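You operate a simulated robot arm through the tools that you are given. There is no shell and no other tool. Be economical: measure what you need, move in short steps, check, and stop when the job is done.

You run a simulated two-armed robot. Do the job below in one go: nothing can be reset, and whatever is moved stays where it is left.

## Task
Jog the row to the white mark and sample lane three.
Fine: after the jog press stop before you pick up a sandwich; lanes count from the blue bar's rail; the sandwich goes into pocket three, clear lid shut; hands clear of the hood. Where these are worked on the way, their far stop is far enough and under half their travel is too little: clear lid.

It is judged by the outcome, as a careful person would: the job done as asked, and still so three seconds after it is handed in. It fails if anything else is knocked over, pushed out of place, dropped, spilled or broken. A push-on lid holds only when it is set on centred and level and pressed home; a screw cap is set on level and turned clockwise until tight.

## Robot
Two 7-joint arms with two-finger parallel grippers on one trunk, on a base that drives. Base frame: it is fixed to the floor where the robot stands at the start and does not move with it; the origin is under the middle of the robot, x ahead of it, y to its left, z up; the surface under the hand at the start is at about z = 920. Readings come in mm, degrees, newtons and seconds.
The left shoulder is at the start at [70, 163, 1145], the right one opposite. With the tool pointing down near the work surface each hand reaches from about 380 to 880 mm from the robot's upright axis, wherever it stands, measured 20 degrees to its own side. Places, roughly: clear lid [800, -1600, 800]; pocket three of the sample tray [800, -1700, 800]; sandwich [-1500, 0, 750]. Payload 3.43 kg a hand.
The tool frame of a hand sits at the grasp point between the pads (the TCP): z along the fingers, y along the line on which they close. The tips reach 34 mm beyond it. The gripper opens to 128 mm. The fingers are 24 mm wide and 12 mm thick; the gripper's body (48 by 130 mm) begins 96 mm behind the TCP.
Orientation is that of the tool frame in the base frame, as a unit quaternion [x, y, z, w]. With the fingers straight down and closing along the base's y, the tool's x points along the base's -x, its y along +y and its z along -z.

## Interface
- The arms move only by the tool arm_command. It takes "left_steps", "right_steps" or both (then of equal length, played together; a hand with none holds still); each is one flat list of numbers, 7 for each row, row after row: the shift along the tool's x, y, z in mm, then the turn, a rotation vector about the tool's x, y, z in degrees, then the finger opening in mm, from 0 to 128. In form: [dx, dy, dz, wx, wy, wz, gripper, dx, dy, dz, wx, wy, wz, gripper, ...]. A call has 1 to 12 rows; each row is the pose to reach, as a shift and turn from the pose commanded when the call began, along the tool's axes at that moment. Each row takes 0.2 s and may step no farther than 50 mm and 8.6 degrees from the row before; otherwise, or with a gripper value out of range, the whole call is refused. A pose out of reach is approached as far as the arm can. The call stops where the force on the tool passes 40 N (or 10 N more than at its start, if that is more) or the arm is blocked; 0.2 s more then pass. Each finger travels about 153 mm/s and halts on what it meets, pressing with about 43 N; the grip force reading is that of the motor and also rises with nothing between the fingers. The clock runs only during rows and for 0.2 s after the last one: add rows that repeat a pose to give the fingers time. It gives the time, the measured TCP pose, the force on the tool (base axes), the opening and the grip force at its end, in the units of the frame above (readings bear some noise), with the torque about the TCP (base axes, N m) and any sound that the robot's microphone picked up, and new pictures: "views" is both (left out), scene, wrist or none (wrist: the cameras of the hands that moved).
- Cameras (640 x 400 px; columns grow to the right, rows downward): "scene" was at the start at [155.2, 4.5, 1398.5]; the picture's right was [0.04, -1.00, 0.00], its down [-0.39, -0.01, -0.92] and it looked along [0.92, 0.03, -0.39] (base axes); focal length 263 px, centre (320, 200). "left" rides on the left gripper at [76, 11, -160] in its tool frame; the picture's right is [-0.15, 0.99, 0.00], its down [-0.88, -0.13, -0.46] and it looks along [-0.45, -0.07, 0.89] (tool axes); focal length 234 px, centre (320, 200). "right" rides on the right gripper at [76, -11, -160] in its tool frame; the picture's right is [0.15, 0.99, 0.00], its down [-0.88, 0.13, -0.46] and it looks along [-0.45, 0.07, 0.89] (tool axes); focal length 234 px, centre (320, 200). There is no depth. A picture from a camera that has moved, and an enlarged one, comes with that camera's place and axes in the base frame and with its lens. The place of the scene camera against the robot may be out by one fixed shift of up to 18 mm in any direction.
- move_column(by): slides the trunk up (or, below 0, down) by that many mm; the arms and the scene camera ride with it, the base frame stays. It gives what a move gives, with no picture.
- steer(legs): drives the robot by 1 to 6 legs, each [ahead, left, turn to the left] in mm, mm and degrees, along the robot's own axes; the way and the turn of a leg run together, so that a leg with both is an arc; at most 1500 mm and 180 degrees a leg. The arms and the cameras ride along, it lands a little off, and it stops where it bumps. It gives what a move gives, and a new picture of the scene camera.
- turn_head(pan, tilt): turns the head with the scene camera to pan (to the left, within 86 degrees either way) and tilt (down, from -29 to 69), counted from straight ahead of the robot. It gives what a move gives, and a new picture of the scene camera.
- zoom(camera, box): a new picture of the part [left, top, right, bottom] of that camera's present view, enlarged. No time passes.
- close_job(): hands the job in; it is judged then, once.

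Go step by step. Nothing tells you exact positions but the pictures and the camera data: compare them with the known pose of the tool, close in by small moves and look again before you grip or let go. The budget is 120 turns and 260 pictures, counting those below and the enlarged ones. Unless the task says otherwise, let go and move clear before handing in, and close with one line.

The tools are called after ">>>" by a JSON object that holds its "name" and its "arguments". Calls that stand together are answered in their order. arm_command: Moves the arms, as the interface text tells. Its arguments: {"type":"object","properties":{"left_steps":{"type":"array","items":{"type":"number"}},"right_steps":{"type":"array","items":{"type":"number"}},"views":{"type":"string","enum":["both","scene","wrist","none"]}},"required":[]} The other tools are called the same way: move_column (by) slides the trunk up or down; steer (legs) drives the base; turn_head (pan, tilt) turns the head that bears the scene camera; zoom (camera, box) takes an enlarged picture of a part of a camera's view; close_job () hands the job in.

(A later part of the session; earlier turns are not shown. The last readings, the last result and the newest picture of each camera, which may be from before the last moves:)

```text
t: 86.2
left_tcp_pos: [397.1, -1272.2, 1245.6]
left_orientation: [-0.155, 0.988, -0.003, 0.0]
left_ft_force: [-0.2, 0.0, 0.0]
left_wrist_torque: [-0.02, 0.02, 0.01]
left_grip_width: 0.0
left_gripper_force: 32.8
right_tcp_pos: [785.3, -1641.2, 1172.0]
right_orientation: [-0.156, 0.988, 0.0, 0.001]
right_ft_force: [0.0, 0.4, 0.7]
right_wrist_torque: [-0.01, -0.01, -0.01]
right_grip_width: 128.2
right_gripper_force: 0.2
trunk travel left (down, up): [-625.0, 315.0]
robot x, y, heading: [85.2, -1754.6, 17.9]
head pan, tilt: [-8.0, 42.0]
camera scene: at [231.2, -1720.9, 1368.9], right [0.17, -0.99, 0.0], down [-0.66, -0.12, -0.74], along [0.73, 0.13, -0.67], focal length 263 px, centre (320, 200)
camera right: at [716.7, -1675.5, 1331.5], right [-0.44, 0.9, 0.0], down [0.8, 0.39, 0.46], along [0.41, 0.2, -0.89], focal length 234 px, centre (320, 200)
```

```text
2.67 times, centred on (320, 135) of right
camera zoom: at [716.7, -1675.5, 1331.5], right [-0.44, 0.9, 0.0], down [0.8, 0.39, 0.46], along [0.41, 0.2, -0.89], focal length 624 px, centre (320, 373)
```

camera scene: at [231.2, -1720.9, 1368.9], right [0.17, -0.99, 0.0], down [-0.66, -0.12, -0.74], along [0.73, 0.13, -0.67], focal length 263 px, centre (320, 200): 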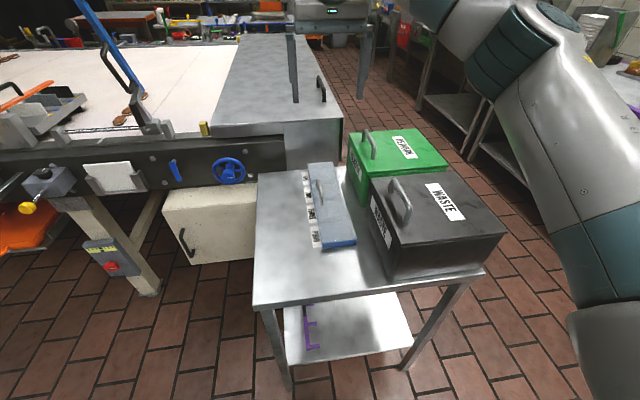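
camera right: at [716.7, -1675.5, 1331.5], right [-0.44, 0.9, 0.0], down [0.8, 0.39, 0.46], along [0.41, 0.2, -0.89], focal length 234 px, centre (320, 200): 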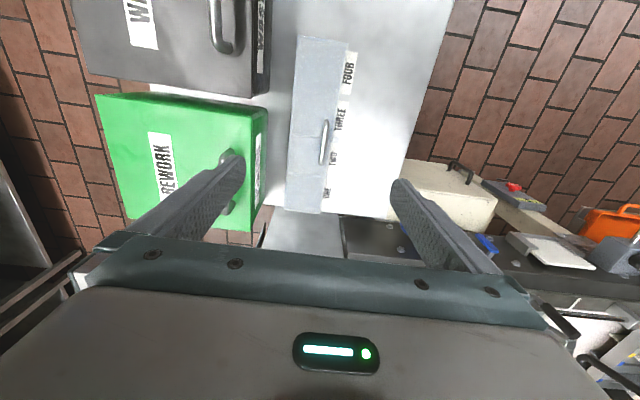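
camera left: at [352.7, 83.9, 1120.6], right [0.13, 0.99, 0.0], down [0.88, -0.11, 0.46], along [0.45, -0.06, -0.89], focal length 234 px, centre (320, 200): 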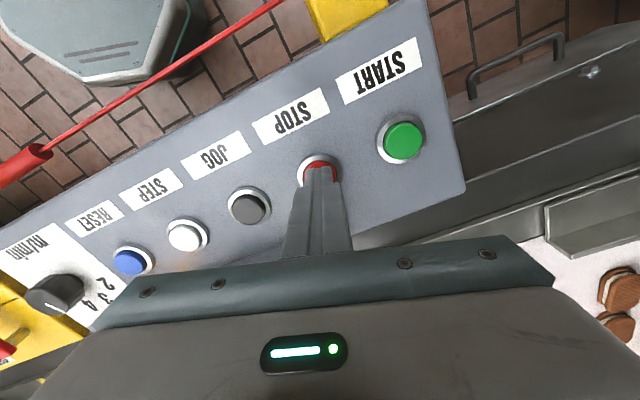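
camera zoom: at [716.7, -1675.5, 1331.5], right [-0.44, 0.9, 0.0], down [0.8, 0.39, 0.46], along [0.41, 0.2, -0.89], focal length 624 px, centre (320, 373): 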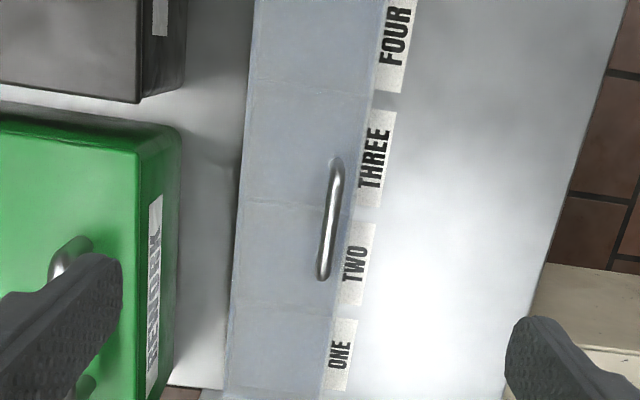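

The handle is an 80 mm bar along the tray at about [812, -1621, 868], offset to the label side. I'll lower the right hand over it with the fingers half open.

>>> {"name": "arm_command", "arguments": {"right_steps": [-16, 5, 40, 0, 0, 0, 90, -32, 11, 80, 0, 0, 0, 60, -32, 11, 128, 0, 0, 0, 60, -32, 11, 176, 0, 0, 0, 60, -32, 11, 222, 0, 0, 0, 60, -32, 11, 242, 0, 0, 0, 60], "views": "both"}}

>>> {"name": "zoom", "arguments": {"camera": "right", "box": [220, 80, 420, 205]}}

>>> {"name": "zoom", "arguments": {"camera": "scene", "box": [240, 100, 400, 200]}}

```text
t: 87.6
left_tcp_pos: [396.7, -1272.1, 1246.5]
left_orientation: [-0.155, 0.988, -0.001, -0.001]
left_ft_force: [0.7, 0.5, 0.4]
left_wrist_torque: [0.0, 0.02, -0.01]
left_grip_width: 0.0
left_gripper_force: 32.9
right_tcp_pos: [812.0, -1623.1, 932.4]
right_orientation: [-0.155, 0.988, 0.001, 0.001]
right_ft_force: [0.1, -0.8, 0.2]
right_wrist_torque: [0.01, 0.02, 0.0]
right_grip_width: 60.1
right_gripper_force: 0.1
trunk travel left (down, up): [-625.0, 315.0]
robot x, y, heading: [84.9, -1751.9, 17.5]
head pan, tilt: [-8.0, 42.0]
camera scene: at [230.6, -1722.0, 1369.0], right [0.17, -0.99, 0.0], down [-0.66, -0.11, -0.74], along [0.73, 0.13, -0.67], focal length 263 px, centre (320, 200)
camera right: at [743.4, -1658.4, 1091.2], right [-0.44, 0.9, 0.0], down [0.8, 0.39, 0.46], along [0.41, 0.2, -0.89], focal length 234 px, centre (320, 200)
```

scene: 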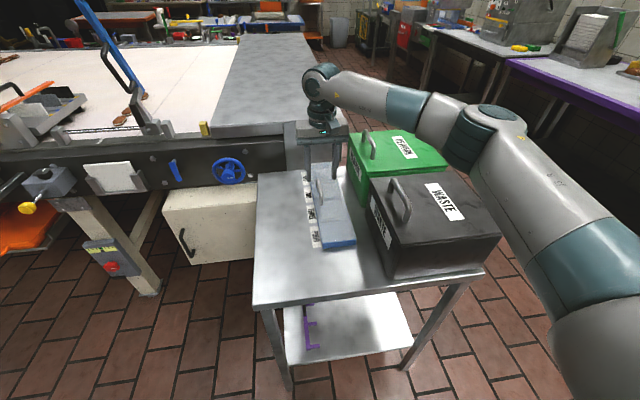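
right: 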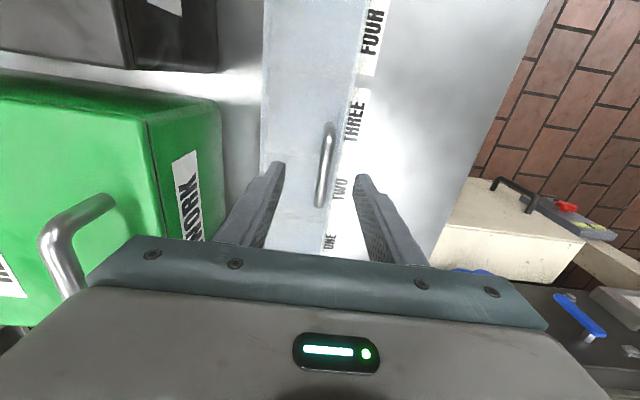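

```text
3.20 times, centred on (320, 142) of right
camera zoom: at [743.4, -1658.4, 1091.2], right [-0.44, 0.9, 0.0], down [0.8, 0.39, 0.46], along [0.41, 0.2, -0.89], focal length 749 px, centre (320, 384)
```

zoom: 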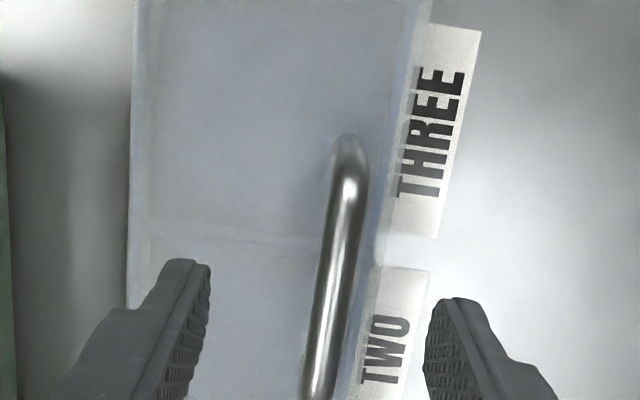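

```text
4.00 times, centred on (320, 150) of scene
camera zoom: at [230.6, -1722.0, 1369.0], right [0.17, -0.99, 0.0], down [-0.66, -0.11, -0.74], along [0.73, 0.13, -0.67], focal length 1052 px, centre (320, 400)
```

zoom: 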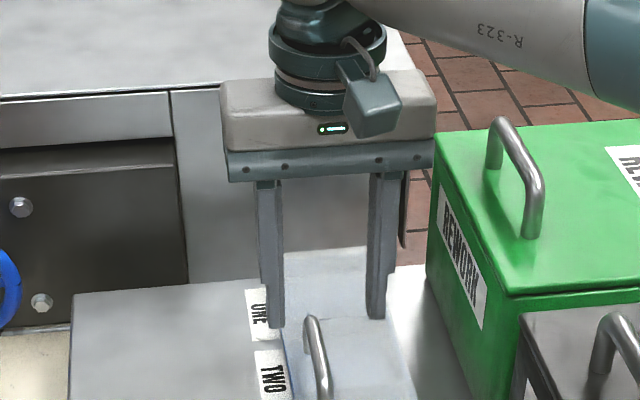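

The handle sits between the fingers as computed. I'll go down 48 mm with a 4 mm left correction and close on the bar.

>>> {"name": "arm_command", "arguments": {"right_steps": [2, 4, 20, 0, 0, 0, 60, 2, 4, 36, 0, 0, 0, 60, 2, 4, 48, 0, 0, 0, 60, 2, 4, 48, 0, 0, 0, 30, 2, 4, 48, 0, 0, 0, 8, 2, 4, 48, 0, 0, 0, 8], "views": "wrist"}}

>>> {"name": "zoom", "arguments": {"camera": "scene", "box": [240, 120, 400, 220]}}

```text
t: 89.0
left_tcp_pos: [396.1, -1272.9, 1246.3]
left_orientation: [-0.155, 0.988, -0.002, -0.001]
left_ft_force: [-0.3, 0.1, 0.2]
left_wrist_torque: [0.01, -0.01, 0.0]
left_grip_width: 0.2
left_gripper_force: 32.6
right_tcp_pos: [810.0, -1620.2, 886.0]
right_orientation: [-0.156, 0.988, 0.001, 0.001]
right_ft_force: [0.5, 2.6, -0.5]
right_wrist_torque: [0.3, -0.35, 0.21]
right_grip_width: 11.4
right_gripper_force: 44.9
trunk travel left (down, up): [-625.0, 315.0]
robot x, y, heading: [88.9, -1754.1, 17.8]
head pan, tilt: [-8.0, 42.0]
camera right: at [740.5, -1654.6, 1044.3], right [-0.44, 0.9, 0.0], down [0.8, 0.39, 0.46], along [0.41, 0.2, -0.89], focal length 234 px, centre (320, 200)
```

right: 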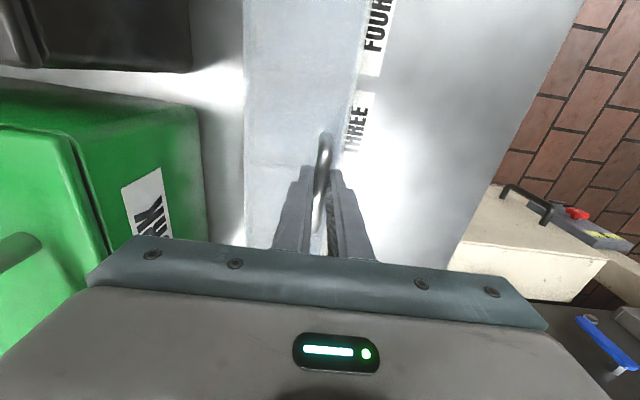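

```text
4.00 times, centred on (320, 170) of scene
camera zoom: at [230.4, -1721.4, 1369.0], right [0.17, -0.99, 0.0], down [-0.66, -0.11, -0.74], along [0.73, 0.13, -0.67], focal length 1052 px, centre (320, 320)
```

zoom: 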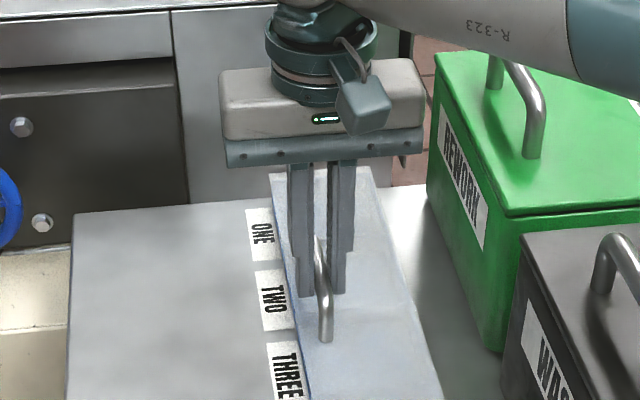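

The bar is held. I'll lift a little along the expected hinge arc and see how the lid responds.

>>> {"name": "arm_command", "arguments": {"right_steps": [0, -3, -5, 0, 0, 0, 8, 0, -6, -10, 0, 0, 0, 8, 0, -10, -15, 0, 0, 0, 8, 0, -15, -20, 0, 0, 0, 8], "views": "wrist"}}

>>> {"name": "zoom", "arguments": {"camera": "scene", "box": [240, 140, 400, 260]}}

```text
t: 90.0
left_tcp_pos: [395.8, -1271.4, 1244.4]
left_orientation: [-0.156, 0.988, -0.001, -0.002]
left_ft_force: [0.7, -0.4, 0.0]
left_wrist_torque: [-0.02, -0.02, 0.02]
left_grip_width: 0.0
left_gripper_force: 33.0
right_tcp_pos: [813.8, -1634.8, 907.4]
right_orientation: [-0.157, 0.988, 0.001, 0.002]
right_ft_force: [3.9, 11.1, 4.9]
right_wrist_torque: [0.43, -0.25, 0.42]
right_grip_width: 11.4
right_gripper_force: 45.3
trunk travel left (down, up): [-625.0, 315.0]
robot x, y, heading: [86.3, -1756.6, 17.8]
head pan, tilt: [-8.0, 42.0]
camera right: at [744.6, -1668.7, 1066.1], right [-0.45, 0.9, 0.0], down [0.8, 0.4, 0.46], along [0.41, 0.21, -0.89], focal length 234 px, centre (320, 200)
```

right: 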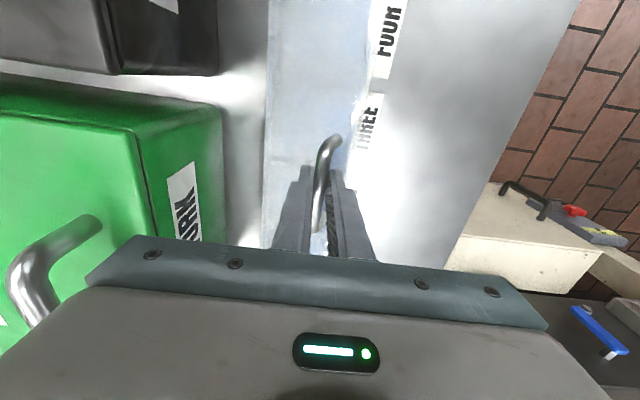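

```text
3.33 times, centred on (320, 200) of scene
camera zoom: at [230.5, -1720.5, 1369.1], right [0.17, -0.99, 0.0], down [-0.66, -0.12, -0.74], along [0.73, 0.13, -0.67], focal length 876 px, centre (320, 200)
```

zoom: 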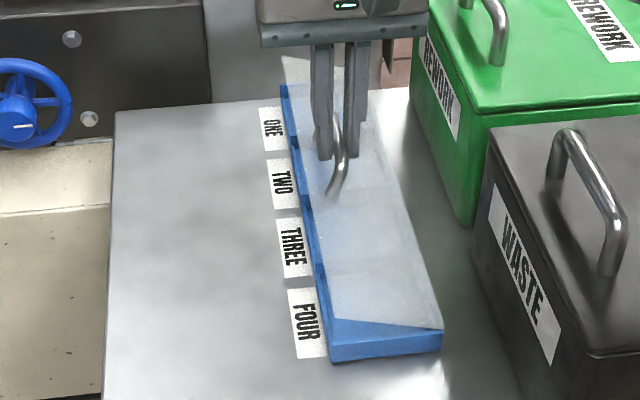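

The lid is hinged on the bin side and is following. I'll keep going along the arc to about 70°.

>>> {"name": "arm_command", "arguments": {"right_steps": [0, -4, -6, 0, 0, 0, 8, 0, -10, -11, 0, 0, 0, 8, 0, -16, -15, 0, 0, 0, 8, 0, -22, -18, 0, 0, 0, 8, 0, -28, -20, 0, 0, 0, 8, 0, -35, -22, 0, 0, 0, 8, 0, -42, -22, 0, 0, 0, 8], "views": "wrist"}}

>>> {"name": "zoom", "arguments": {"camera": "scene", "box": [240, 140, 400, 260]}}

```text
t: 91.6
left_tcp_pos: [395.2, -1271.8, 1245.4]
left_orientation: [-0.155, 0.988, -0.001, 0.0]
left_ft_force: [-0.6, -0.5, 0.1]
left_wrist_torque: [0.0, 0.03, 0.01]
left_grip_width: 0.1
left_gripper_force: 32.7
right_tcp_pos: [826.8, -1676.0, 928.2]
right_orientation: [-0.156, 0.988, 0.0, 0.002]
right_ft_force: [4.5, 5.2, 8.0]
right_wrist_torque: [0.28, -0.32, 1.02]
right_grip_width: 11.6
right_gripper_force: 44.9
trunk travel left (down, up): [-625.0, 315.0]
robot x, y, heading: [88.2, -1752.4, 17.6]
head pan, tilt: [-8.0, 42.0]
camera right: at [757.9, -1709.7, 1087.2], right [-0.44, 0.9, 0.0], down [0.8, 0.39, 0.46], along [0.41, 0.2, -0.89], focal length 234 px, centre (320, 200)
```

right: 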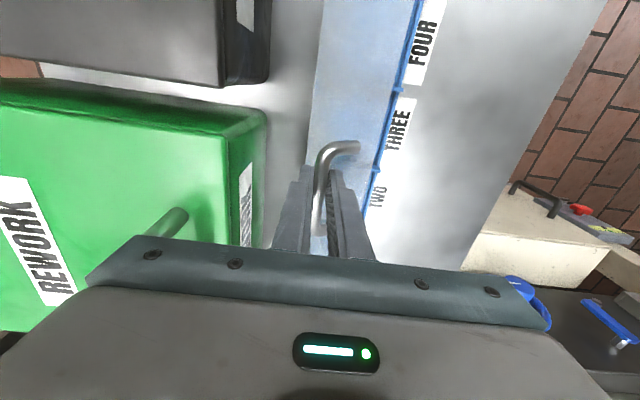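

```text
3.33 times, centred on (320, 200) of scene
camera zoom: at [229.9, -1721.7, 1369.1], right [0.17, -0.99, 0.0], down [-0.66, -0.11, -0.74], along [0.73, 0.13, -0.67], focal length 876 px, centre (320, 200)
```

zoom: 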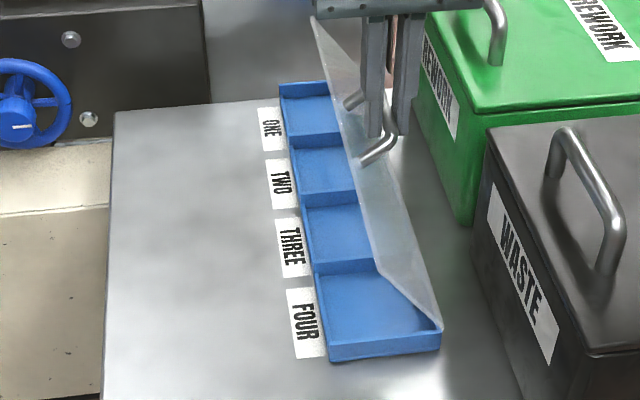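

The four pockets are visible. I'll open it a bit further, then ease the grip to see whether the lid stays.

>>> {"name": "arm_command", "arguments": {"right_steps": [0, -6, 0, 0, 0, 0, 8, 0, -12, 1, 0, 0, 0, 8, 0, -16, 3, 0, 0, 0, 8], "views": "wrist"}}

>>> {"name": "zoom", "arguments": {"camera": "scene", "box": [240, 100, 400, 220]}}

```text
t: 92.4
left_tcp_pos: [393.6, -1273.1, 1245.9]
left_orientation: [-0.155, 0.988, -0.001, 0.0]
left_ft_force: [-0.2, -0.7, 0.0]
left_wrist_torque: [-0.01, 0.0, -0.04]
left_grip_width: 0.0
left_gripper_force: 33.1
right_tcp_pos: [831.1, -1690.1, 926.6]
right_orientation: [-0.156, 0.988, 0.001, 0.004]
right_ft_force: [11.7, 3.6, 28.3]
right_wrist_torque: [-0.06, 0.19, 1.07]
right_grip_width: 11.7
right_gripper_force: 44.4
trunk travel left (down, up): [-625.0, 315.0]
robot x, y, heading: [88.4, -1750.7, 17.8]
head pan, tilt: [-8.0, 42.0]
camera right: at [761.7, -1724.8, 1087.0], right [-0.44, 0.9, 0.0], down [0.79, 0.39, 0.46], along [0.42, 0.2, -0.89], focal length 234 px, centre (320, 200)
```

right: 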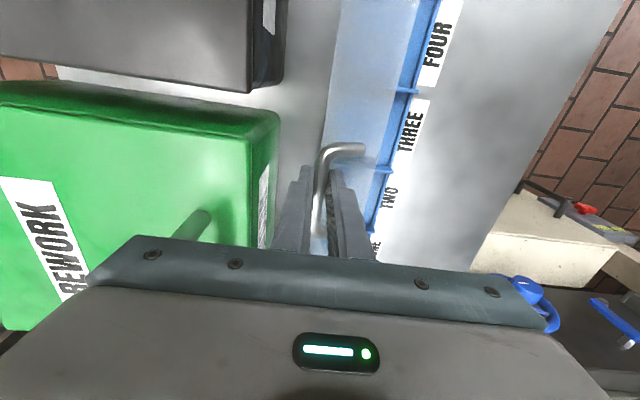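

```text
3.33 times, centred on (320, 160) of scene
camera zoom: at [228.6, -1721.8, 1369.6], right [0.17, -0.99, 0.0], down [-0.66, -0.11, -0.74], along [0.73, 0.13, -0.67], focal length 876 px, centre (320, 333)
```

zoom: 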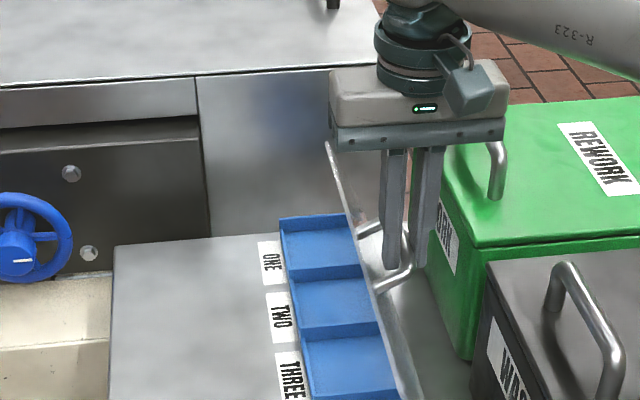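

The lid is about 78° open. I'll relieve the downward force and open the fingers slightly to see if it holds.

>>> {"name": "arm_command", "arguments": {"right_steps": [0, 1, -3, 0, 0, 0, 8, 0, 1, -3, 0, 0, 0, 22, 0, 1, -3, 0, 0, 0, 26, 0, 1, -3, 0, 0, 0, 26, 0, 1, -3, 0, 0, 0, 26], "views": "wrist"}}

>>> {"name": "zoom", "arguments": {"camera": "scene", "box": [240, 100, 400, 220]}}

```text
t: 93.6
left_tcp_pos: [396.0, -1272.1, 1245.5]
left_orientation: [-0.155, 0.988, 0.0, 0.0]
left_ft_force: [-0.7, -0.3, 0.6]
left_wrist_torque: [0.01, -0.03, -0.01]
left_grip_width: 0.0
left_gripper_force: 32.7
right_tcp_pos: [831.1, -1690.1, 927.5]
right_orientation: [-0.156, 0.988, 0.001, 0.0]
right_ft_force: [-0.5, 0.1, -0.4]
right_wrist_torque: [-0.01, 0.02, 0.0]
right_grip_width: 25.9
right_gripper_force: 0.0
trunk travel left (down, up): [-625.0, 315.0]
robot x, y, heading: [89.1, -1751.8, 17.6]
head pan, tilt: [-8.0, 42.0]
camera right: at [762.5, -1723.9, 1086.2], right [-0.44, 0.9, 0.0], down [0.8, 0.39, 0.46], along [0.41, 0.2, -0.89], focal length 234 px, centre (320, 200)
```

right: 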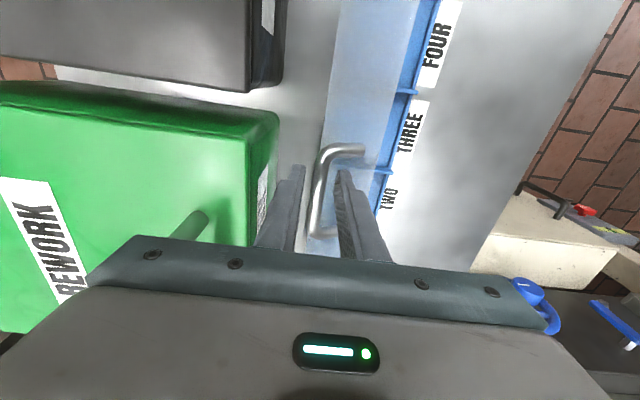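

```text
3.33 times, centred on (320, 160) of scene
camera zoom: at [230.1, -1722.0, 1369.0], right [0.17, -0.99, 0.0], down [-0.66, -0.11, -0.74], along [0.73, 0.13, -0.67], focal length 876 px, centre (320, 333)
```

zoom: 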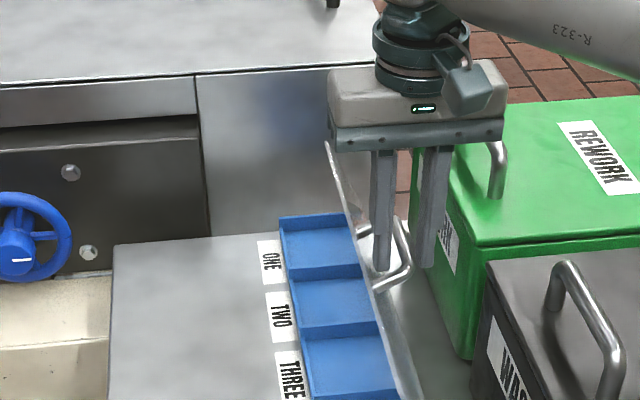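

Contact force is zero and the lid stands by itself. I'll withdraw straight up and back.

>>> {"name": "arm_command", "arguments": {"right_steps": [0, 0, -25, 0, 0, 0, 26, 0, 0, -70, 0, 0, 0, 26, 0, 0, -118, 0, 0, 0, 26, 0, 0, -166, 0, 0, 0, 26, 0, 0, -214, 0, 0, 0, 50, 0, 0, -262, 0, 0, 0, 80, 0, 0, -310, 0, 0, 0, 100, 48, 0, -310, 0, 0, 0, 120, 96, 0, -310, 0, 0, 0, 128, 144, 0, -310, 0, 0, 0, 128, 192, 0, -310, 0, 0, 0, 128, 240, 0, -310, 0, 0, 0, 128], "views": "scene"}}

>>> {"name": "zoom", "arguments": {"camera": "scene", "box": [240, 120, 400, 250]}}

```text
t: 96.2
left_tcp_pos: [395.5, -1272.5, 1245.8]
left_orientation: [-0.156, 0.988, -0.001, 0.0]
left_ft_force: [-0.7, -0.4, -0.7]
left_wrist_torque: [-0.03, -0.01, -0.01]
left_grip_width: 0.0
left_gripper_force: 33.0
right_tcp_pos: [602.0, -1764.4, 1238.0]
right_orientation: [-0.155, 0.988, 0.001, 0.002]
right_ft_force: [0.3, 0.3, 0.2]
right_wrist_torque: [-0.02, -0.01, 0.0]
right_grip_width: 128.1
right_gripper_force: 0.0
trunk travel left (down, up): [-625.0, 315.0]
robot x, y, heading: [87.5, -1750.4, 17.9]
head pan, tilt: [-8.0, 42.0]
camera scene: at [229.1, -1722.2, 1369.2], right [0.17, -0.99, 0.0], down [-0.66, -0.11, -0.74], along [0.73, 0.13, -0.67], focal length 263 px, centre (320, 200)
```

scene: 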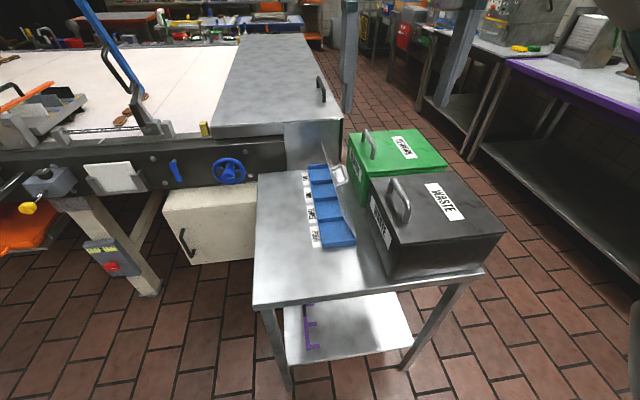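

```text
3.08 times, centred on (320, 185) of scene
camera zoom: at [229.1, -1722.2, 1369.2], right [0.17, -0.99, 0.0], down [-0.66, -0.11, -0.74], along [0.73, 0.13, -0.67], focal length 809 px, centre (320, 246)
```

zoom: 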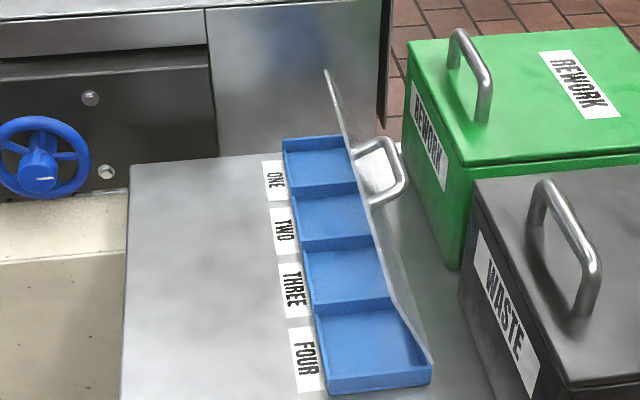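

The lid stays open on its own. Now I'll drive upstream and in front of the row, keeping clear of the blue bar and the cabinet.

>>> {"name": "steer", "arguments": {"legs": [[0, 812, 0], [430, 0, 0]]}}

>>> {"name": "turn_head", "arguments": {"pan": -10, "tilt": 45}}

>>> {"name": "zoom", "arguments": {"camera": "right", "box": [0, 0, 640, 240]}}

```text
t: 102.9
left_tcp_pos: [552.1, -355.4, 1245.7]
left_orientation: [-0.155, 0.988, -0.001, 0.0]
left_ft_force: [-0.2, 0.8, -0.8]
left_wrist_torque: [0.02, 0.01, 0.01]
left_grip_width: 0.0
left_gripper_force: 32.7
right_tcp_pos: [756.5, -846.2, 1237.1]
right_orientation: [-0.155, 0.988, 0.0, 0.001]
right_ft_force: [-0.4, 0.4, -0.2]
right_wrist_torque: [0.02, 0.02, -0.02]
right_grip_width: 128.0
right_gripper_force: 0.1
trunk travel left (down, up): [-625.0, 315.0]
robot x, y, heading: [242.4, -835.4, 18.0]
head pan, tilt: [-8.0, 42.0]
camera scene: at [384.4, -803.5, 1369.0], right [0.17, -0.99, 0.0], down [-0.66, -0.11, -0.74], along [0.73, 0.13, -0.67], focal length 263 px, centre (320, 200)
```

scene: 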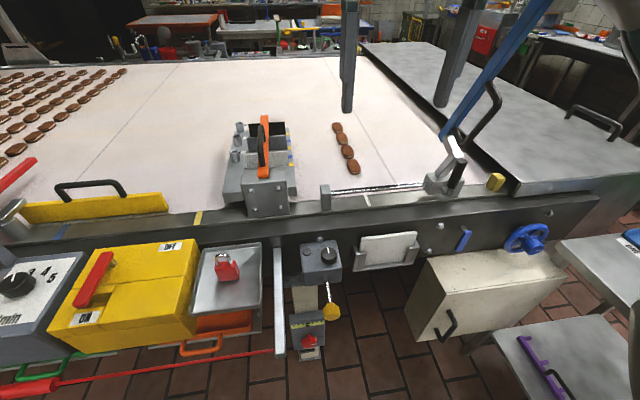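

```text
t: 103.5
left_tcp_pos: [551.6, -353.8, 1244.9]
left_orientation: [-0.156, 0.988, -0.001, -0.001]
left_ft_force: [-1.1, -0.3, 0.0]
left_wrist_torque: [-0.01, 0.0, 0.01]
left_grip_width: 0.0
left_gripper_force: 33.3
right_tcp_pos: [758.3, -846.5, 1236.7]
right_orientation: [-0.156, 0.988, 0.001, 0.0]
right_ft_force: [-0.1, -0.4, 0.8]
right_wrist_torque: [0.01, 0.03, 0.0]
right_grip_width: 128.2
right_gripper_force: 0.1
trunk travel left (down, up): [-625.0, 315.0]
robot x, y, heading: [239.5, -836.3, 17.7]
head pan, tilt: [-10.0, 45.0]
camera scene: at [383.2, -806.4, 1364.6], right [0.14, -0.99, 0.0], down [-0.7, -0.1, -0.71], along [0.7, 0.1, -0.71], focal length 263 px, centre (320, 200)
```

scene: 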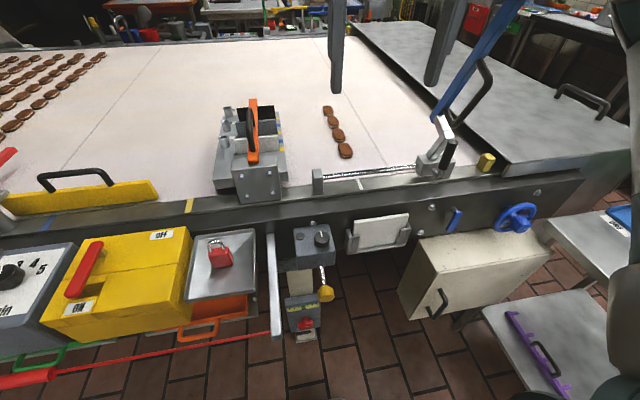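

```text
1.00 times, centred on (320, 120) of right (not enlarged: the box is as wide or as high as the picture)
camera zoom: at [689.6, -880.1, 1396.9], right [-0.44, 0.9, 0.0], down [0.8, 0.39, 0.46], along [0.41, 0.2, -0.89], focal length 234 px, centre (320, 280)
```

zoom: 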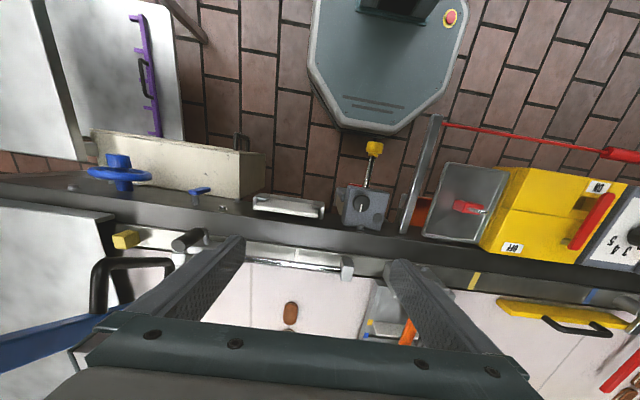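

The sandwiches' long side lies across the belt, so the fingers will close on their short side. I'll roll forward 45 mm and send the right hand out, tilted 20° forward for reach, to hover before lane three.

>>> {"name": "steer", "arguments": {"legs": [[42, 0, 0.3]]}}

>>> {"name": "arm_command", "arguments": {"right_steps": [-40, 0, 5, 0, -5, 0, 100, -80, 0, 10, 0, -10, 0, 80, -120, 0, 20, 0, -15, 0, 70, -160, -5, 35, 0, -20, 0, 70, -200, -10, 55, 0, -20, 0, 70, -240, -15, 75, 0, -20, 0, 70, -280, -20, 95, 0, -20, 0, 70], "views": "both"}}

```text
t: 104.4
left_tcp_pos: [585.6, -340.6, 1246.6]
left_orientation: [-0.158, 0.987, -0.001, 0.001]
left_ft_force: [0.7, -0.5, 0.2]
left_wrist_torque: [0.02, -0.05, 0.01]
left_grip_width: 0.0
left_gripper_force: 32.7
right_tcp_pos: [795.6, -831.0, 1239.5]
right_orientation: [-0.159, 0.987, 0.001, 0.002]
right_ft_force: [-0.2, -0.9, 0.1]
right_wrist_torque: [0.02, -0.04, 0.0]
right_grip_width: 128.4
right_gripper_force: 0.1
trunk travel left (down, up): [-625.0, 315.0]
robot x, y, heading: [280.1, -821.9, 17.9]
head pan, tilt: [-10.0, 45.0]
camera scene: at [419.3, -794.1, 1365.2], right [0.14, -0.99, 0.0], down [-0.7, -0.1, -0.71], along [0.7, 0.1, -0.71], focal length 263 px, centre (320, 200)
```

scene: 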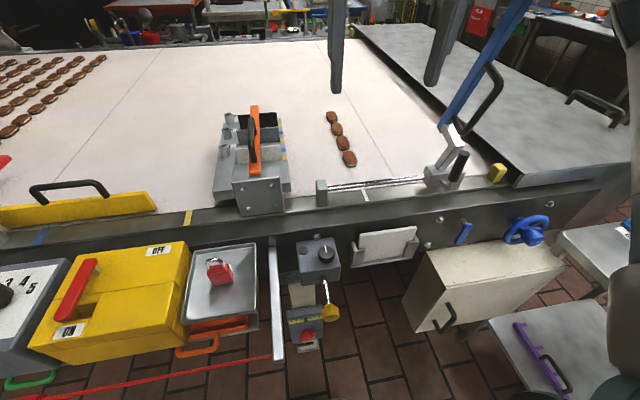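

```text
t: 106.0
left_tcp_pos: [588.2, -338.9, 1245.0]
left_orientation: [-0.158, 0.987, -0.002, -0.001]
left_ft_force: [0.2, 0.4, -0.5]
left_wrist_torque: [0.01, 0.03, -0.01]
left_grip_width: 0.0
left_gripper_force: 32.8
right_tcp_pos: [1071.0, -763.0, 1141.0]
right_orientation: [-0.155, 0.972, 0.028, 0.174]
right_ft_force: [1.3, -0.5, -0.3]
right_wrist_torque: [0.0, 0.05, 0.03]
right_grip_width: 70.0
right_gripper_force: 0.0
trunk travel left (down, up): [-625.0, 315.0]
robot x, y, heading: [284.5, -819.2, 18.2]
head pan, tilt: [-10.0, 45.0]
camera scene: at [423.8, -792.3, 1364.5], right [0.14, -0.99, 0.0], down [-0.7, -0.1, -0.71], along [0.7, 0.1, -0.71], focal length 263 px, centre (320, 200)
camera right: at [954.5, -813.5, 1265.5], right [-0.44, 0.9, -0.05], down [0.6, 0.33, 0.73], along [0.67, 0.29, -0.68], focal length 234 px, centre (320, 200)
```

scene: 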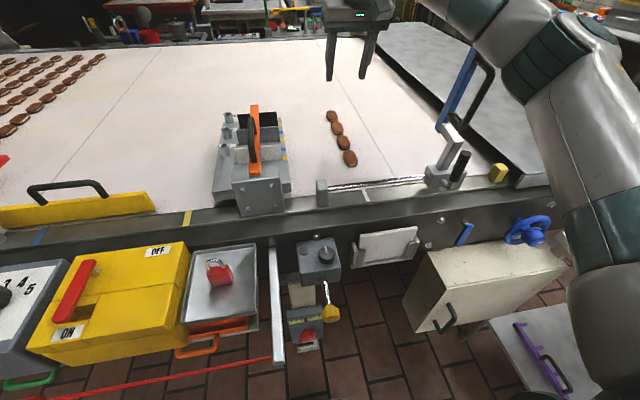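
right: 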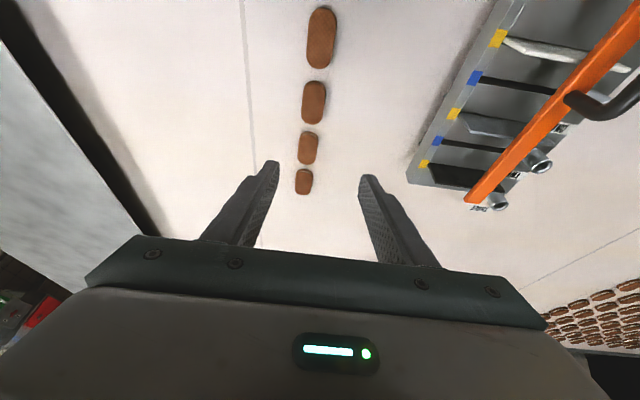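

I can see the row from above: the sandwiches are about 60 by 35 mm. Lane three is the third from the near rail at about [1183, -741], so I'll move in to hover along the tool axis.

>>> {"name": "arm_command", "arguments": {"right_steps": [-10, -4, 40, 0, 0, 0, 70, -20, -8, 80, 0, 0, 0, 70, -28, -11, 115, 0, 0, 0, 70, -33, -13, 150, 0, 0, 0, 70], "views": "both"}}

>>> {"name": "zoom", "arguments": {"camera": "right", "box": [220, 80, 420, 205]}}

>>> {"name": "zoom", "arguments": {"camera": "scene", "box": [260, 40, 420, 140]}}

```text
t: 107.0
left_tcp_pos: [590.0, -340.3, 1244.3]
left_orientation: [-0.157, 0.988, -0.002, -0.001]
left_ft_force: [1.0, 0.3, -0.4]
left_wrist_torque: [0.0, 0.03, 0.0]
left_grip_width: 0.0
left_gripper_force: 33.2
right_tcp_pos: [1151.9, -750.1, 1013.2]
right_orientation: [-0.155, 0.972, 0.028, 0.172]
right_ft_force: [0.0, 0.1, 0.3]
right_wrist_torque: [0.04, 0.03, -0.03]
right_grip_width: 70.3
right_gripper_force: 0.0
trunk travel left (down, up): [-625.0, 315.0]
robot x, y, heading: [283.1, -820.6, 18.2]
head pan, tilt: [-10.0, 45.0]
camera scene: at [424.5, -793.2, 1364.3], right [0.14, -0.99, 0.0], down [-0.7, -0.1, -0.71], along [0.7, 0.1, -0.71], focal length 263 px, centre (320, 200)
camera right: at [1036.4, -799.8, 1136.2], right [-0.44, 0.9, -0.05], down [0.6, 0.33, 0.73], along [0.67, 0.29, -0.68], focal length 234 px, centre (320, 200)
```

scene: 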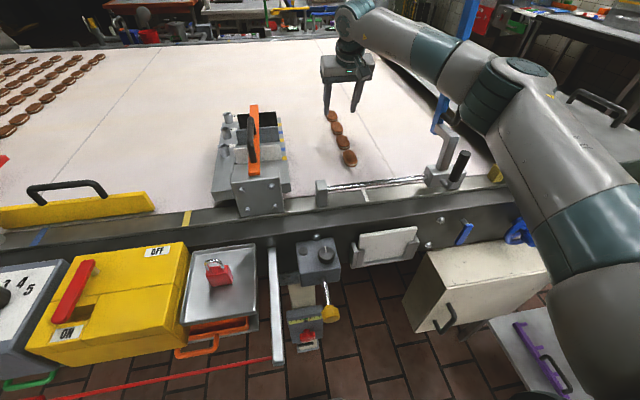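
right: 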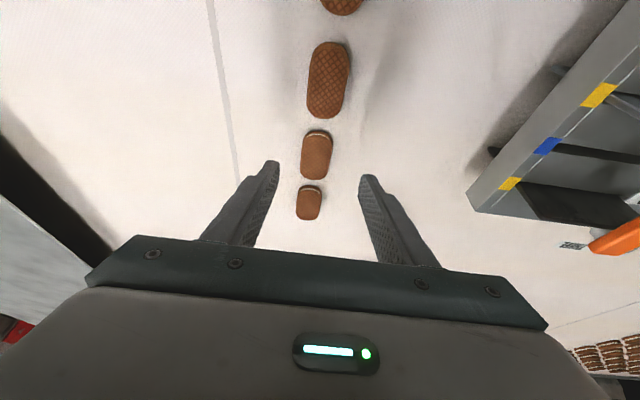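

```text
3.20 times, centred on (320, 142) of right
camera zoom: at [1036.4, -799.8, 1136.2], right [-0.44, 0.9, -0.05], down [0.6, 0.33, 0.73], along [0.67, 0.29, -0.68], focal length 749 px, centre (320, 384)
```

zoom: 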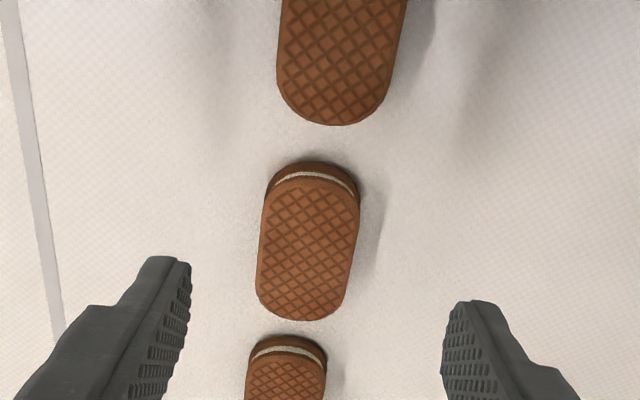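

```text
4.00 times, centred on (340, 90) of scene
camera zoom: at [424.5, -793.2, 1364.3], right [0.14, -0.99, 0.0], down [-0.7, -0.1, -0.71], along [0.7, 0.1, -0.71], focal length 1052 px, centre (240, 640)
```

zoom: 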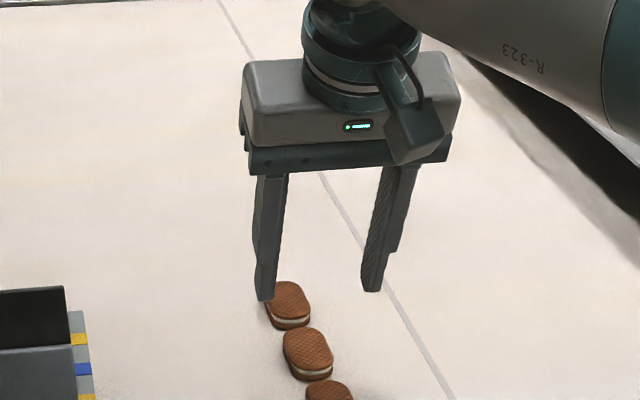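

Lane three is the second full sandwich ahead of the fingers, 4 mm to the right of centre. I'll go down most of the way and check.

>>> {"name": "arm_command", "arguments": {"right_steps": [1, -2, 20, 0, 0, 0, 70, 3, -4, 38, 0, 0, 0, 70], "views": "none"}}

>>> {"name": "zoom", "arguments": {"camera": "right", "box": [200, 80, 440, 230]}}

>>> {"name": "zoom", "arguments": {"camera": "scene", "box": [280, 70, 400, 145]}}

```text
t: 107.6
left_tcp_pos: [588.3, -339.3, 1245.3]
left_orientation: [-0.158, 0.987, -0.001, 0.0]
left_ft_force: [0.7, -0.3, -0.8]
left_wrist_torque: [0.03, -0.03, -0.02]
left_grip_width: 0.0
left_gripper_force: 33.4
right_tcp_pos: [1163.5, -748.4, 978.0]
right_orientation: [-0.156, 0.972, 0.029, 0.172]
right_ft_force: [0.1, -0.1, -0.3]
right_wrist_torque: [0.0, 0.0, 0.0]
right_grip_width: 70.4
right_gripper_force: 0.1
trunk travel left (down, up): [-625.0, 315.0]
robot x, y, heading: [284.0, -822.4, 18.2]
head pan, tilt: [-10.0, 45.0]
```

```text
2.67 times, centred on (320, 155) of right
camera zoom: at [1046.4, -799.1, 1101.5], right [-0.44, 0.9, -0.05], down [0.6, 0.33, 0.73], along [0.67, 0.29, -0.68], focal length 624 px, centre (320, 320)
```

zoom: 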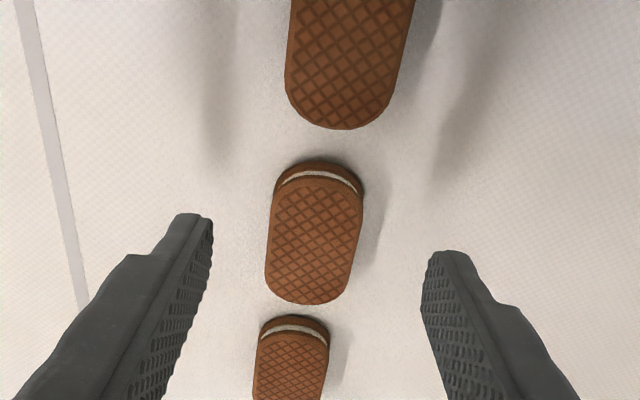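

```text
5.33 times, centred on (340, 108) of scene
camera zoom: at [422.9, -793.1, 1364.6], right [0.14, -0.99, 0.0], down [-0.7, -0.1, -0.71], along [0.7, 0.1, -0.71], focal length 1402 px, centre (213, 693)
```

zoom: 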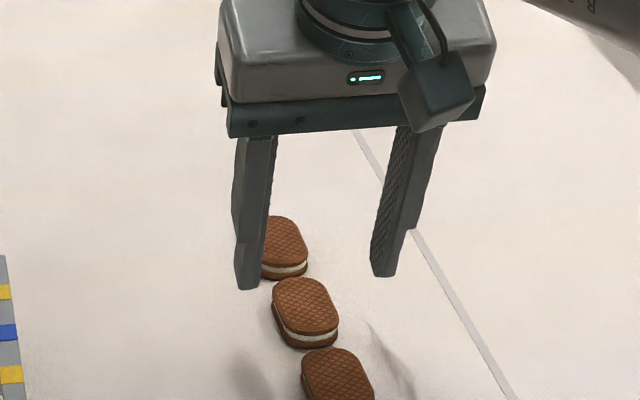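

Aligned apart from about 3 mm. I'll go down the last 24 mm in small steps and check before closing.

>>> {"name": "arm_command", "arguments": {"right_steps": [1, -3, 8, 0, 0, 0, 70, 1, -3, 14, 0, 0, 0, 70, 2, -3, 20, 0, 0, 0, 70, 2, -3, 24, 0, 0, 0, 70], "views": "none"}}

>>> {"name": "zoom", "arguments": {"camera": "right", "box": [200, 80, 440, 230]}}

>>> {"name": "zoom", "arguments": {"camera": "scene", "box": [280, 70, 400, 145]}}

```text
t: 108.6
left_tcp_pos: [587.9, -339.0, 1245.9]
left_orientation: [-0.158, 0.987, -0.001, 0.001]
left_ft_force: [0.6, 0.4, 0.6]
left_wrist_torque: [0.04, 0.0, 0.01]
left_grip_width: 0.1
left_gripper_force: 32.3
right_tcp_pos: [1170.4, -749.8, 954.1]
right_orientation: [-0.156, 0.972, 0.029, 0.173]
right_ft_force: [-0.2, 0.2, 0.2]
right_wrist_torque: [0.0, 0.01, -0.02]
right_grip_width: 70.2
right_gripper_force: 0.1
trunk travel left (down, up): [-625.0, 315.0]
robot x, y, heading: [280.8, -823.4, 18.1]
head pan, tilt: [-10.0, 45.0]
```

```text
2.67 times, centred on (320, 155) of right
camera zoom: at [1054.6, -799.7, 1078.4], right [-0.44, 0.9, -0.05], down [0.6, 0.33, 0.73], along [0.67, 0.29, -0.68], focal length 624 px, centre (320, 320)
```

zoom: 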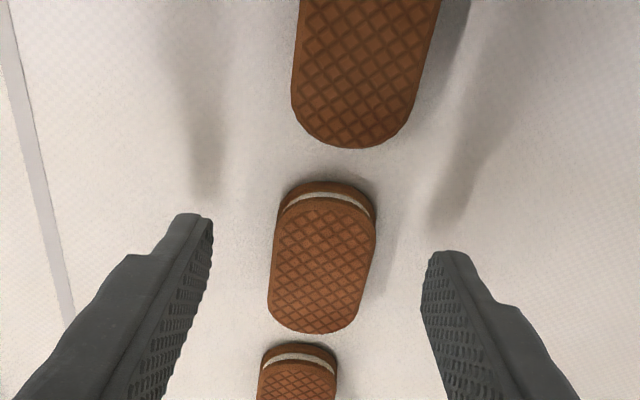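

```text
5.33 times, centred on (340, 108) of scene
camera zoom: at [422.8, -792.9, 1364.6], right [0.14, -0.99, 0.0], down [-0.7, -0.1, -0.71], along [0.7, 0.1, -0.71], focal length 1402 px, centre (213, 693)
```

zoom: 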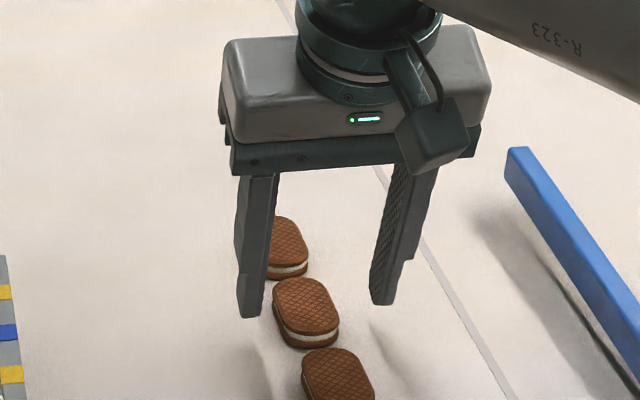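

The blue bar has appeared in this view, apparently swung down over the belt, so I'm stopping. I'll look at the whole scene before going on.

>>> {"name": "turn_head", "arguments": {"pan": -20, "tilt": 38}}

>>> {"name": "zoom", "arguments": {"camera": "scene", "box": [260, 60, 500, 210]}}

```text
t: 109.3
left_tcp_pos: [587.3, -340.2, 1245.5]
left_orientation: [-0.158, 0.987, 0.0, -0.001]
left_ft_force: [0.4, 0.3, 0.0]
left_wrist_torque: [-0.02, -0.02, -0.01]
left_grip_width: 0.0
left_gripper_force: 33.0
right_tcp_pos: [1171.3, -750.6, 954.7]
right_orientation: [-0.156, 0.972, 0.029, 0.173]
right_ft_force: [-0.2, 0.1, 0.6]
right_wrist_torque: [0.0, -0.01, -0.03]
right_grip_width: 69.9
right_gripper_force: 0.1
trunk travel left (down, up): [-625.0, 315.0]
robot x, y, heading: [281.2, -824.1, 18.2]
head pan, tilt: [-20.0, 38.0]
camera scene: at [428.2, -807.3, 1374.9], right [-0.03, -1.0, 0.0], down [-0.62, 0.02, -0.79], along [0.79, -0.03, -0.62], focal length 263 px, centre (320, 200)
```

scene: 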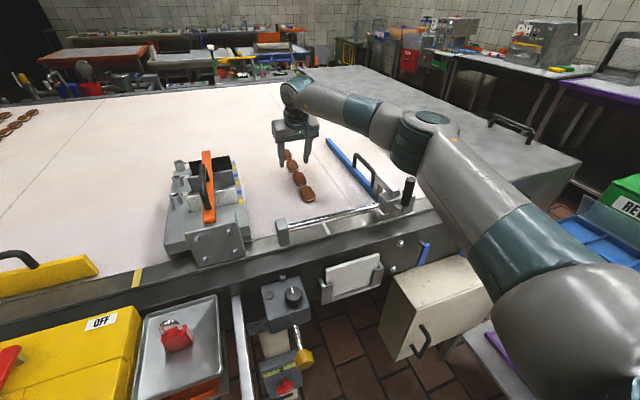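

```text
2.67 times, centred on (380, 135) of scene
camera zoom: at [428.2, -807.3, 1374.9], right [-0.03, -1.0, 0.0], down [-0.62, 0.02, -0.79], along [0.79, -0.03, -0.62], focal length 701 px, centre (160, 373)
```

zoom: 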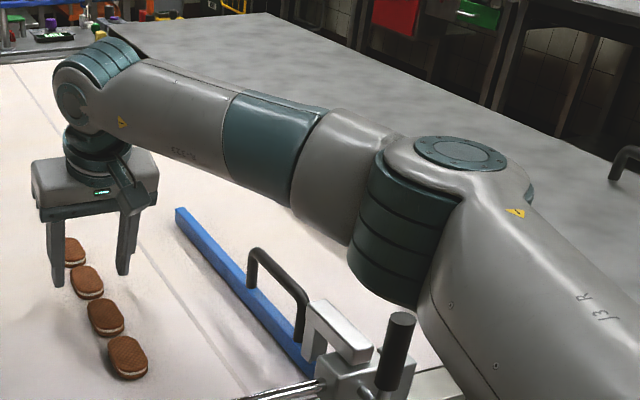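

My elbow has tipped the hinged blue bar down onto the belt. It touches no sandwich, but I'll have to raise it again. The fingers are around lane three, so I'll close gently first.

>>> {"name": "arm_command", "arguments": {"right_steps": [0, 0, 1, 0, 0, 0, 50, 0, 0, 1, 0, 0, 0, 40, 0, 0, 1, 0, 0, 0, 36, 0, 0, 1, 0, 0, 0, 34, 0, 0, 1, 0, 0, 0, 33], "views": "none"}}

>>> {"name": "zoom", "arguments": {"camera": "right", "box": [200, 80, 440, 230]}}

```text
t: 110.5
left_tcp_pos: [587.4, -339.2, 1244.8]
left_orientation: [-0.158, 0.987, 0.0, 0.001]
left_ft_force: [0.2, -0.5, -0.2]
left_wrist_torque: [-0.02, 0.03, 0.03]
left_grip_width: 0.2
left_gripper_force: 33.3
right_tcp_pos: [1171.7, -750.6, 952.9]
right_orientation: [-0.157, 0.972, 0.029, 0.173]
right_ft_force: [-0.5, 0.3, 0.4]
right_wrist_torque: [0.0, 0.0, -0.02]
right_grip_width: 32.9
right_gripper_force: 0.1
trunk travel left (down, up): [-625.0, 315.0]
robot x, y, heading: [283.8, -819.4, 18.3]
head pan, tilt: [-20.0, 38.0]
```

```text
2.67 times, centred on (320, 155) of right
camera zoom: at [1054.9, -800.0, 1077.1], right [-0.44, 0.9, -0.05], down [0.6, 0.33, 0.73], along [0.67, 0.29, -0.68], focal length 624 px, centre (320, 320)
```

zoom: 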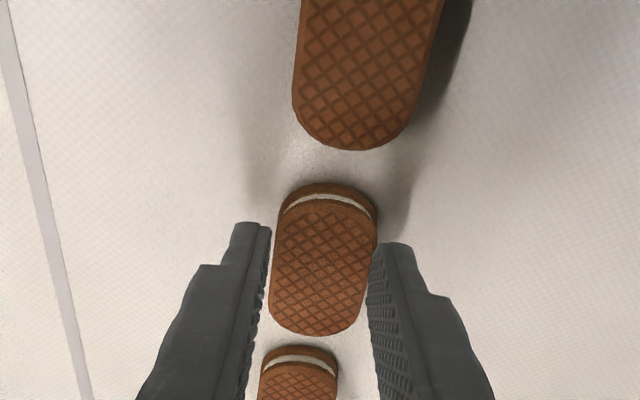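

The fingers flank the sandwich with a hair of clearance. I'll close further in small steps.

>>> {"name": "arm_command", "arguments": {"right_steps": [0, 0, 0, 0, 0, 0, 31, 0, 0, 0, 0, 0, 0, 29, 0, 0, 0, 0, 0, 0, 27, 0, 0, 0, 0, 0, 0, 27], "views": "none"}}

>>> {"name": "zoom", "arguments": {"camera": "right", "box": [200, 80, 440, 230]}}

```text
t: 111.5
left_tcp_pos: [587.9, -339.9, 1246.4]
left_orientation: [-0.159, 0.987, -0.001, 0.0]
left_ft_force: [-1.0, -0.3, 0.0]
left_wrist_torque: [-0.01, -0.03, -0.01]
left_grip_width: 0.3
left_gripper_force: 32.9
right_tcp_pos: [1170.8, -750.4, 953.7]
right_orientation: [-0.156, 0.972, 0.029, 0.172]
right_ft_force: [0.4, 0.3, -0.2]
right_wrist_torque: [0.01, 0.01, -0.01]
right_grip_width: 27.0
right_gripper_force: 0.1
trunk travel left (down, up): [-625.0, 315.0]
robot x, y, heading: [284.2, -819.2, 18.2]
head pan, tilt: [-20.0, 38.0]
```

```text
2.67 times, centred on (320, 155) of right
camera zoom: at [1054.9, -800.0, 1077.2], right [-0.44, 0.9, -0.05], down [0.6, 0.33, 0.73], along [0.67, 0.29, -0.68], focal length 624 px, centre (320, 320)
```

zoom: 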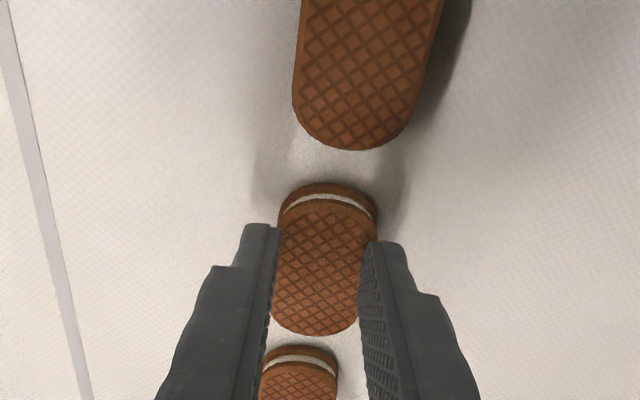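

The fingers closed to 27 mm without force and overlap the sandwich in the picture, so the tips are still above it. I'll reopen and go lower in small steps.

>>> {"name": "arm_command", "arguments": {"right_steps": [0, 0, 0, 0, 0, 0, 50, -1, -1, 0, 0, 0, 0, 60, -2, -1, 3, 0, 0, 0, 60, -2, -1, 6, 0, 0, 0, 60, -3, -1, 9, 0, 0, 0, 60], "views": "none"}}

>>> {"name": "zoom", "arguments": {"camera": "right", "box": [200, 80, 440, 230]}}

>>> {"name": "zoom", "arguments": {"camera": "scene", "box": [250, 110, 350, 210]}}

```text
t: 112.7
left_tcp_pos: [587.9, -338.7, 1246.0]
left_orientation: [-0.158, 0.987, -0.001, 0.0]
left_ft_force: [-0.2, 0.6, 0.2]
left_wrist_torque: [-0.01, 0.0, -0.02]
left_grip_width: 0.0
left_gripper_force: 33.3
right_tcp_pos: [1177.9, -747.3, 946.2]
right_orientation: [-0.156, 0.972, 0.029, 0.173]
right_ft_force: [-0.4, 0.0, -0.4]
right_wrist_torque: [-0.01, 0.0, -0.01]
right_grip_width: 60.1
right_gripper_force: 0.0
trunk travel left (down, up): [-625.0, 315.0]
robot x, y, heading: [281.8, -818.7, 18.1]
head pan, tilt: [-20.0, 38.0]
```

```text
2.67 times, centred on (320, 155) of right
camera zoom: at [1061.0, -798.2, 1069.3], right [-0.44, 0.9, -0.05], down [0.6, 0.33, 0.73], along [0.67, 0.29, -0.68], focal length 624 px, centre (320, 320)
```

zoom: 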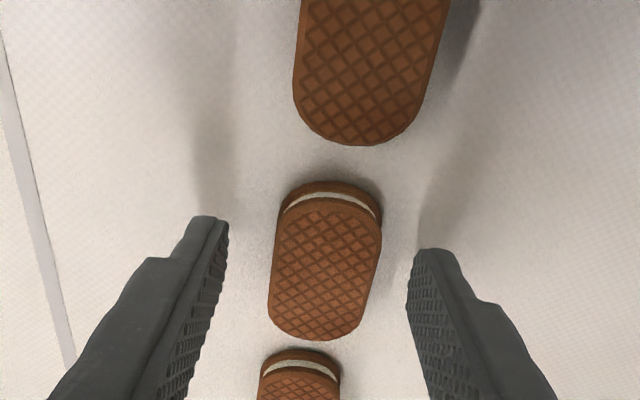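

```text
4.00 times, centred on (300, 160) of scene
camera zoom: at [428.4, -807.3, 1374.9], right [-0.03, -1.0, 0.0], down [-0.62, 0.02, -0.79], along [0.79, -0.03, -0.62], focal length 1052 px, centre (400, 360)
```

zoom: 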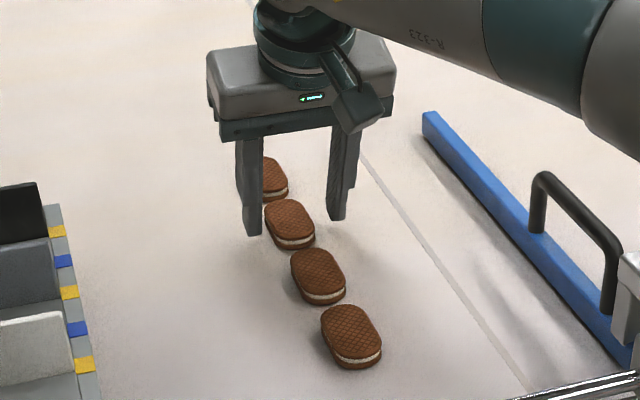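

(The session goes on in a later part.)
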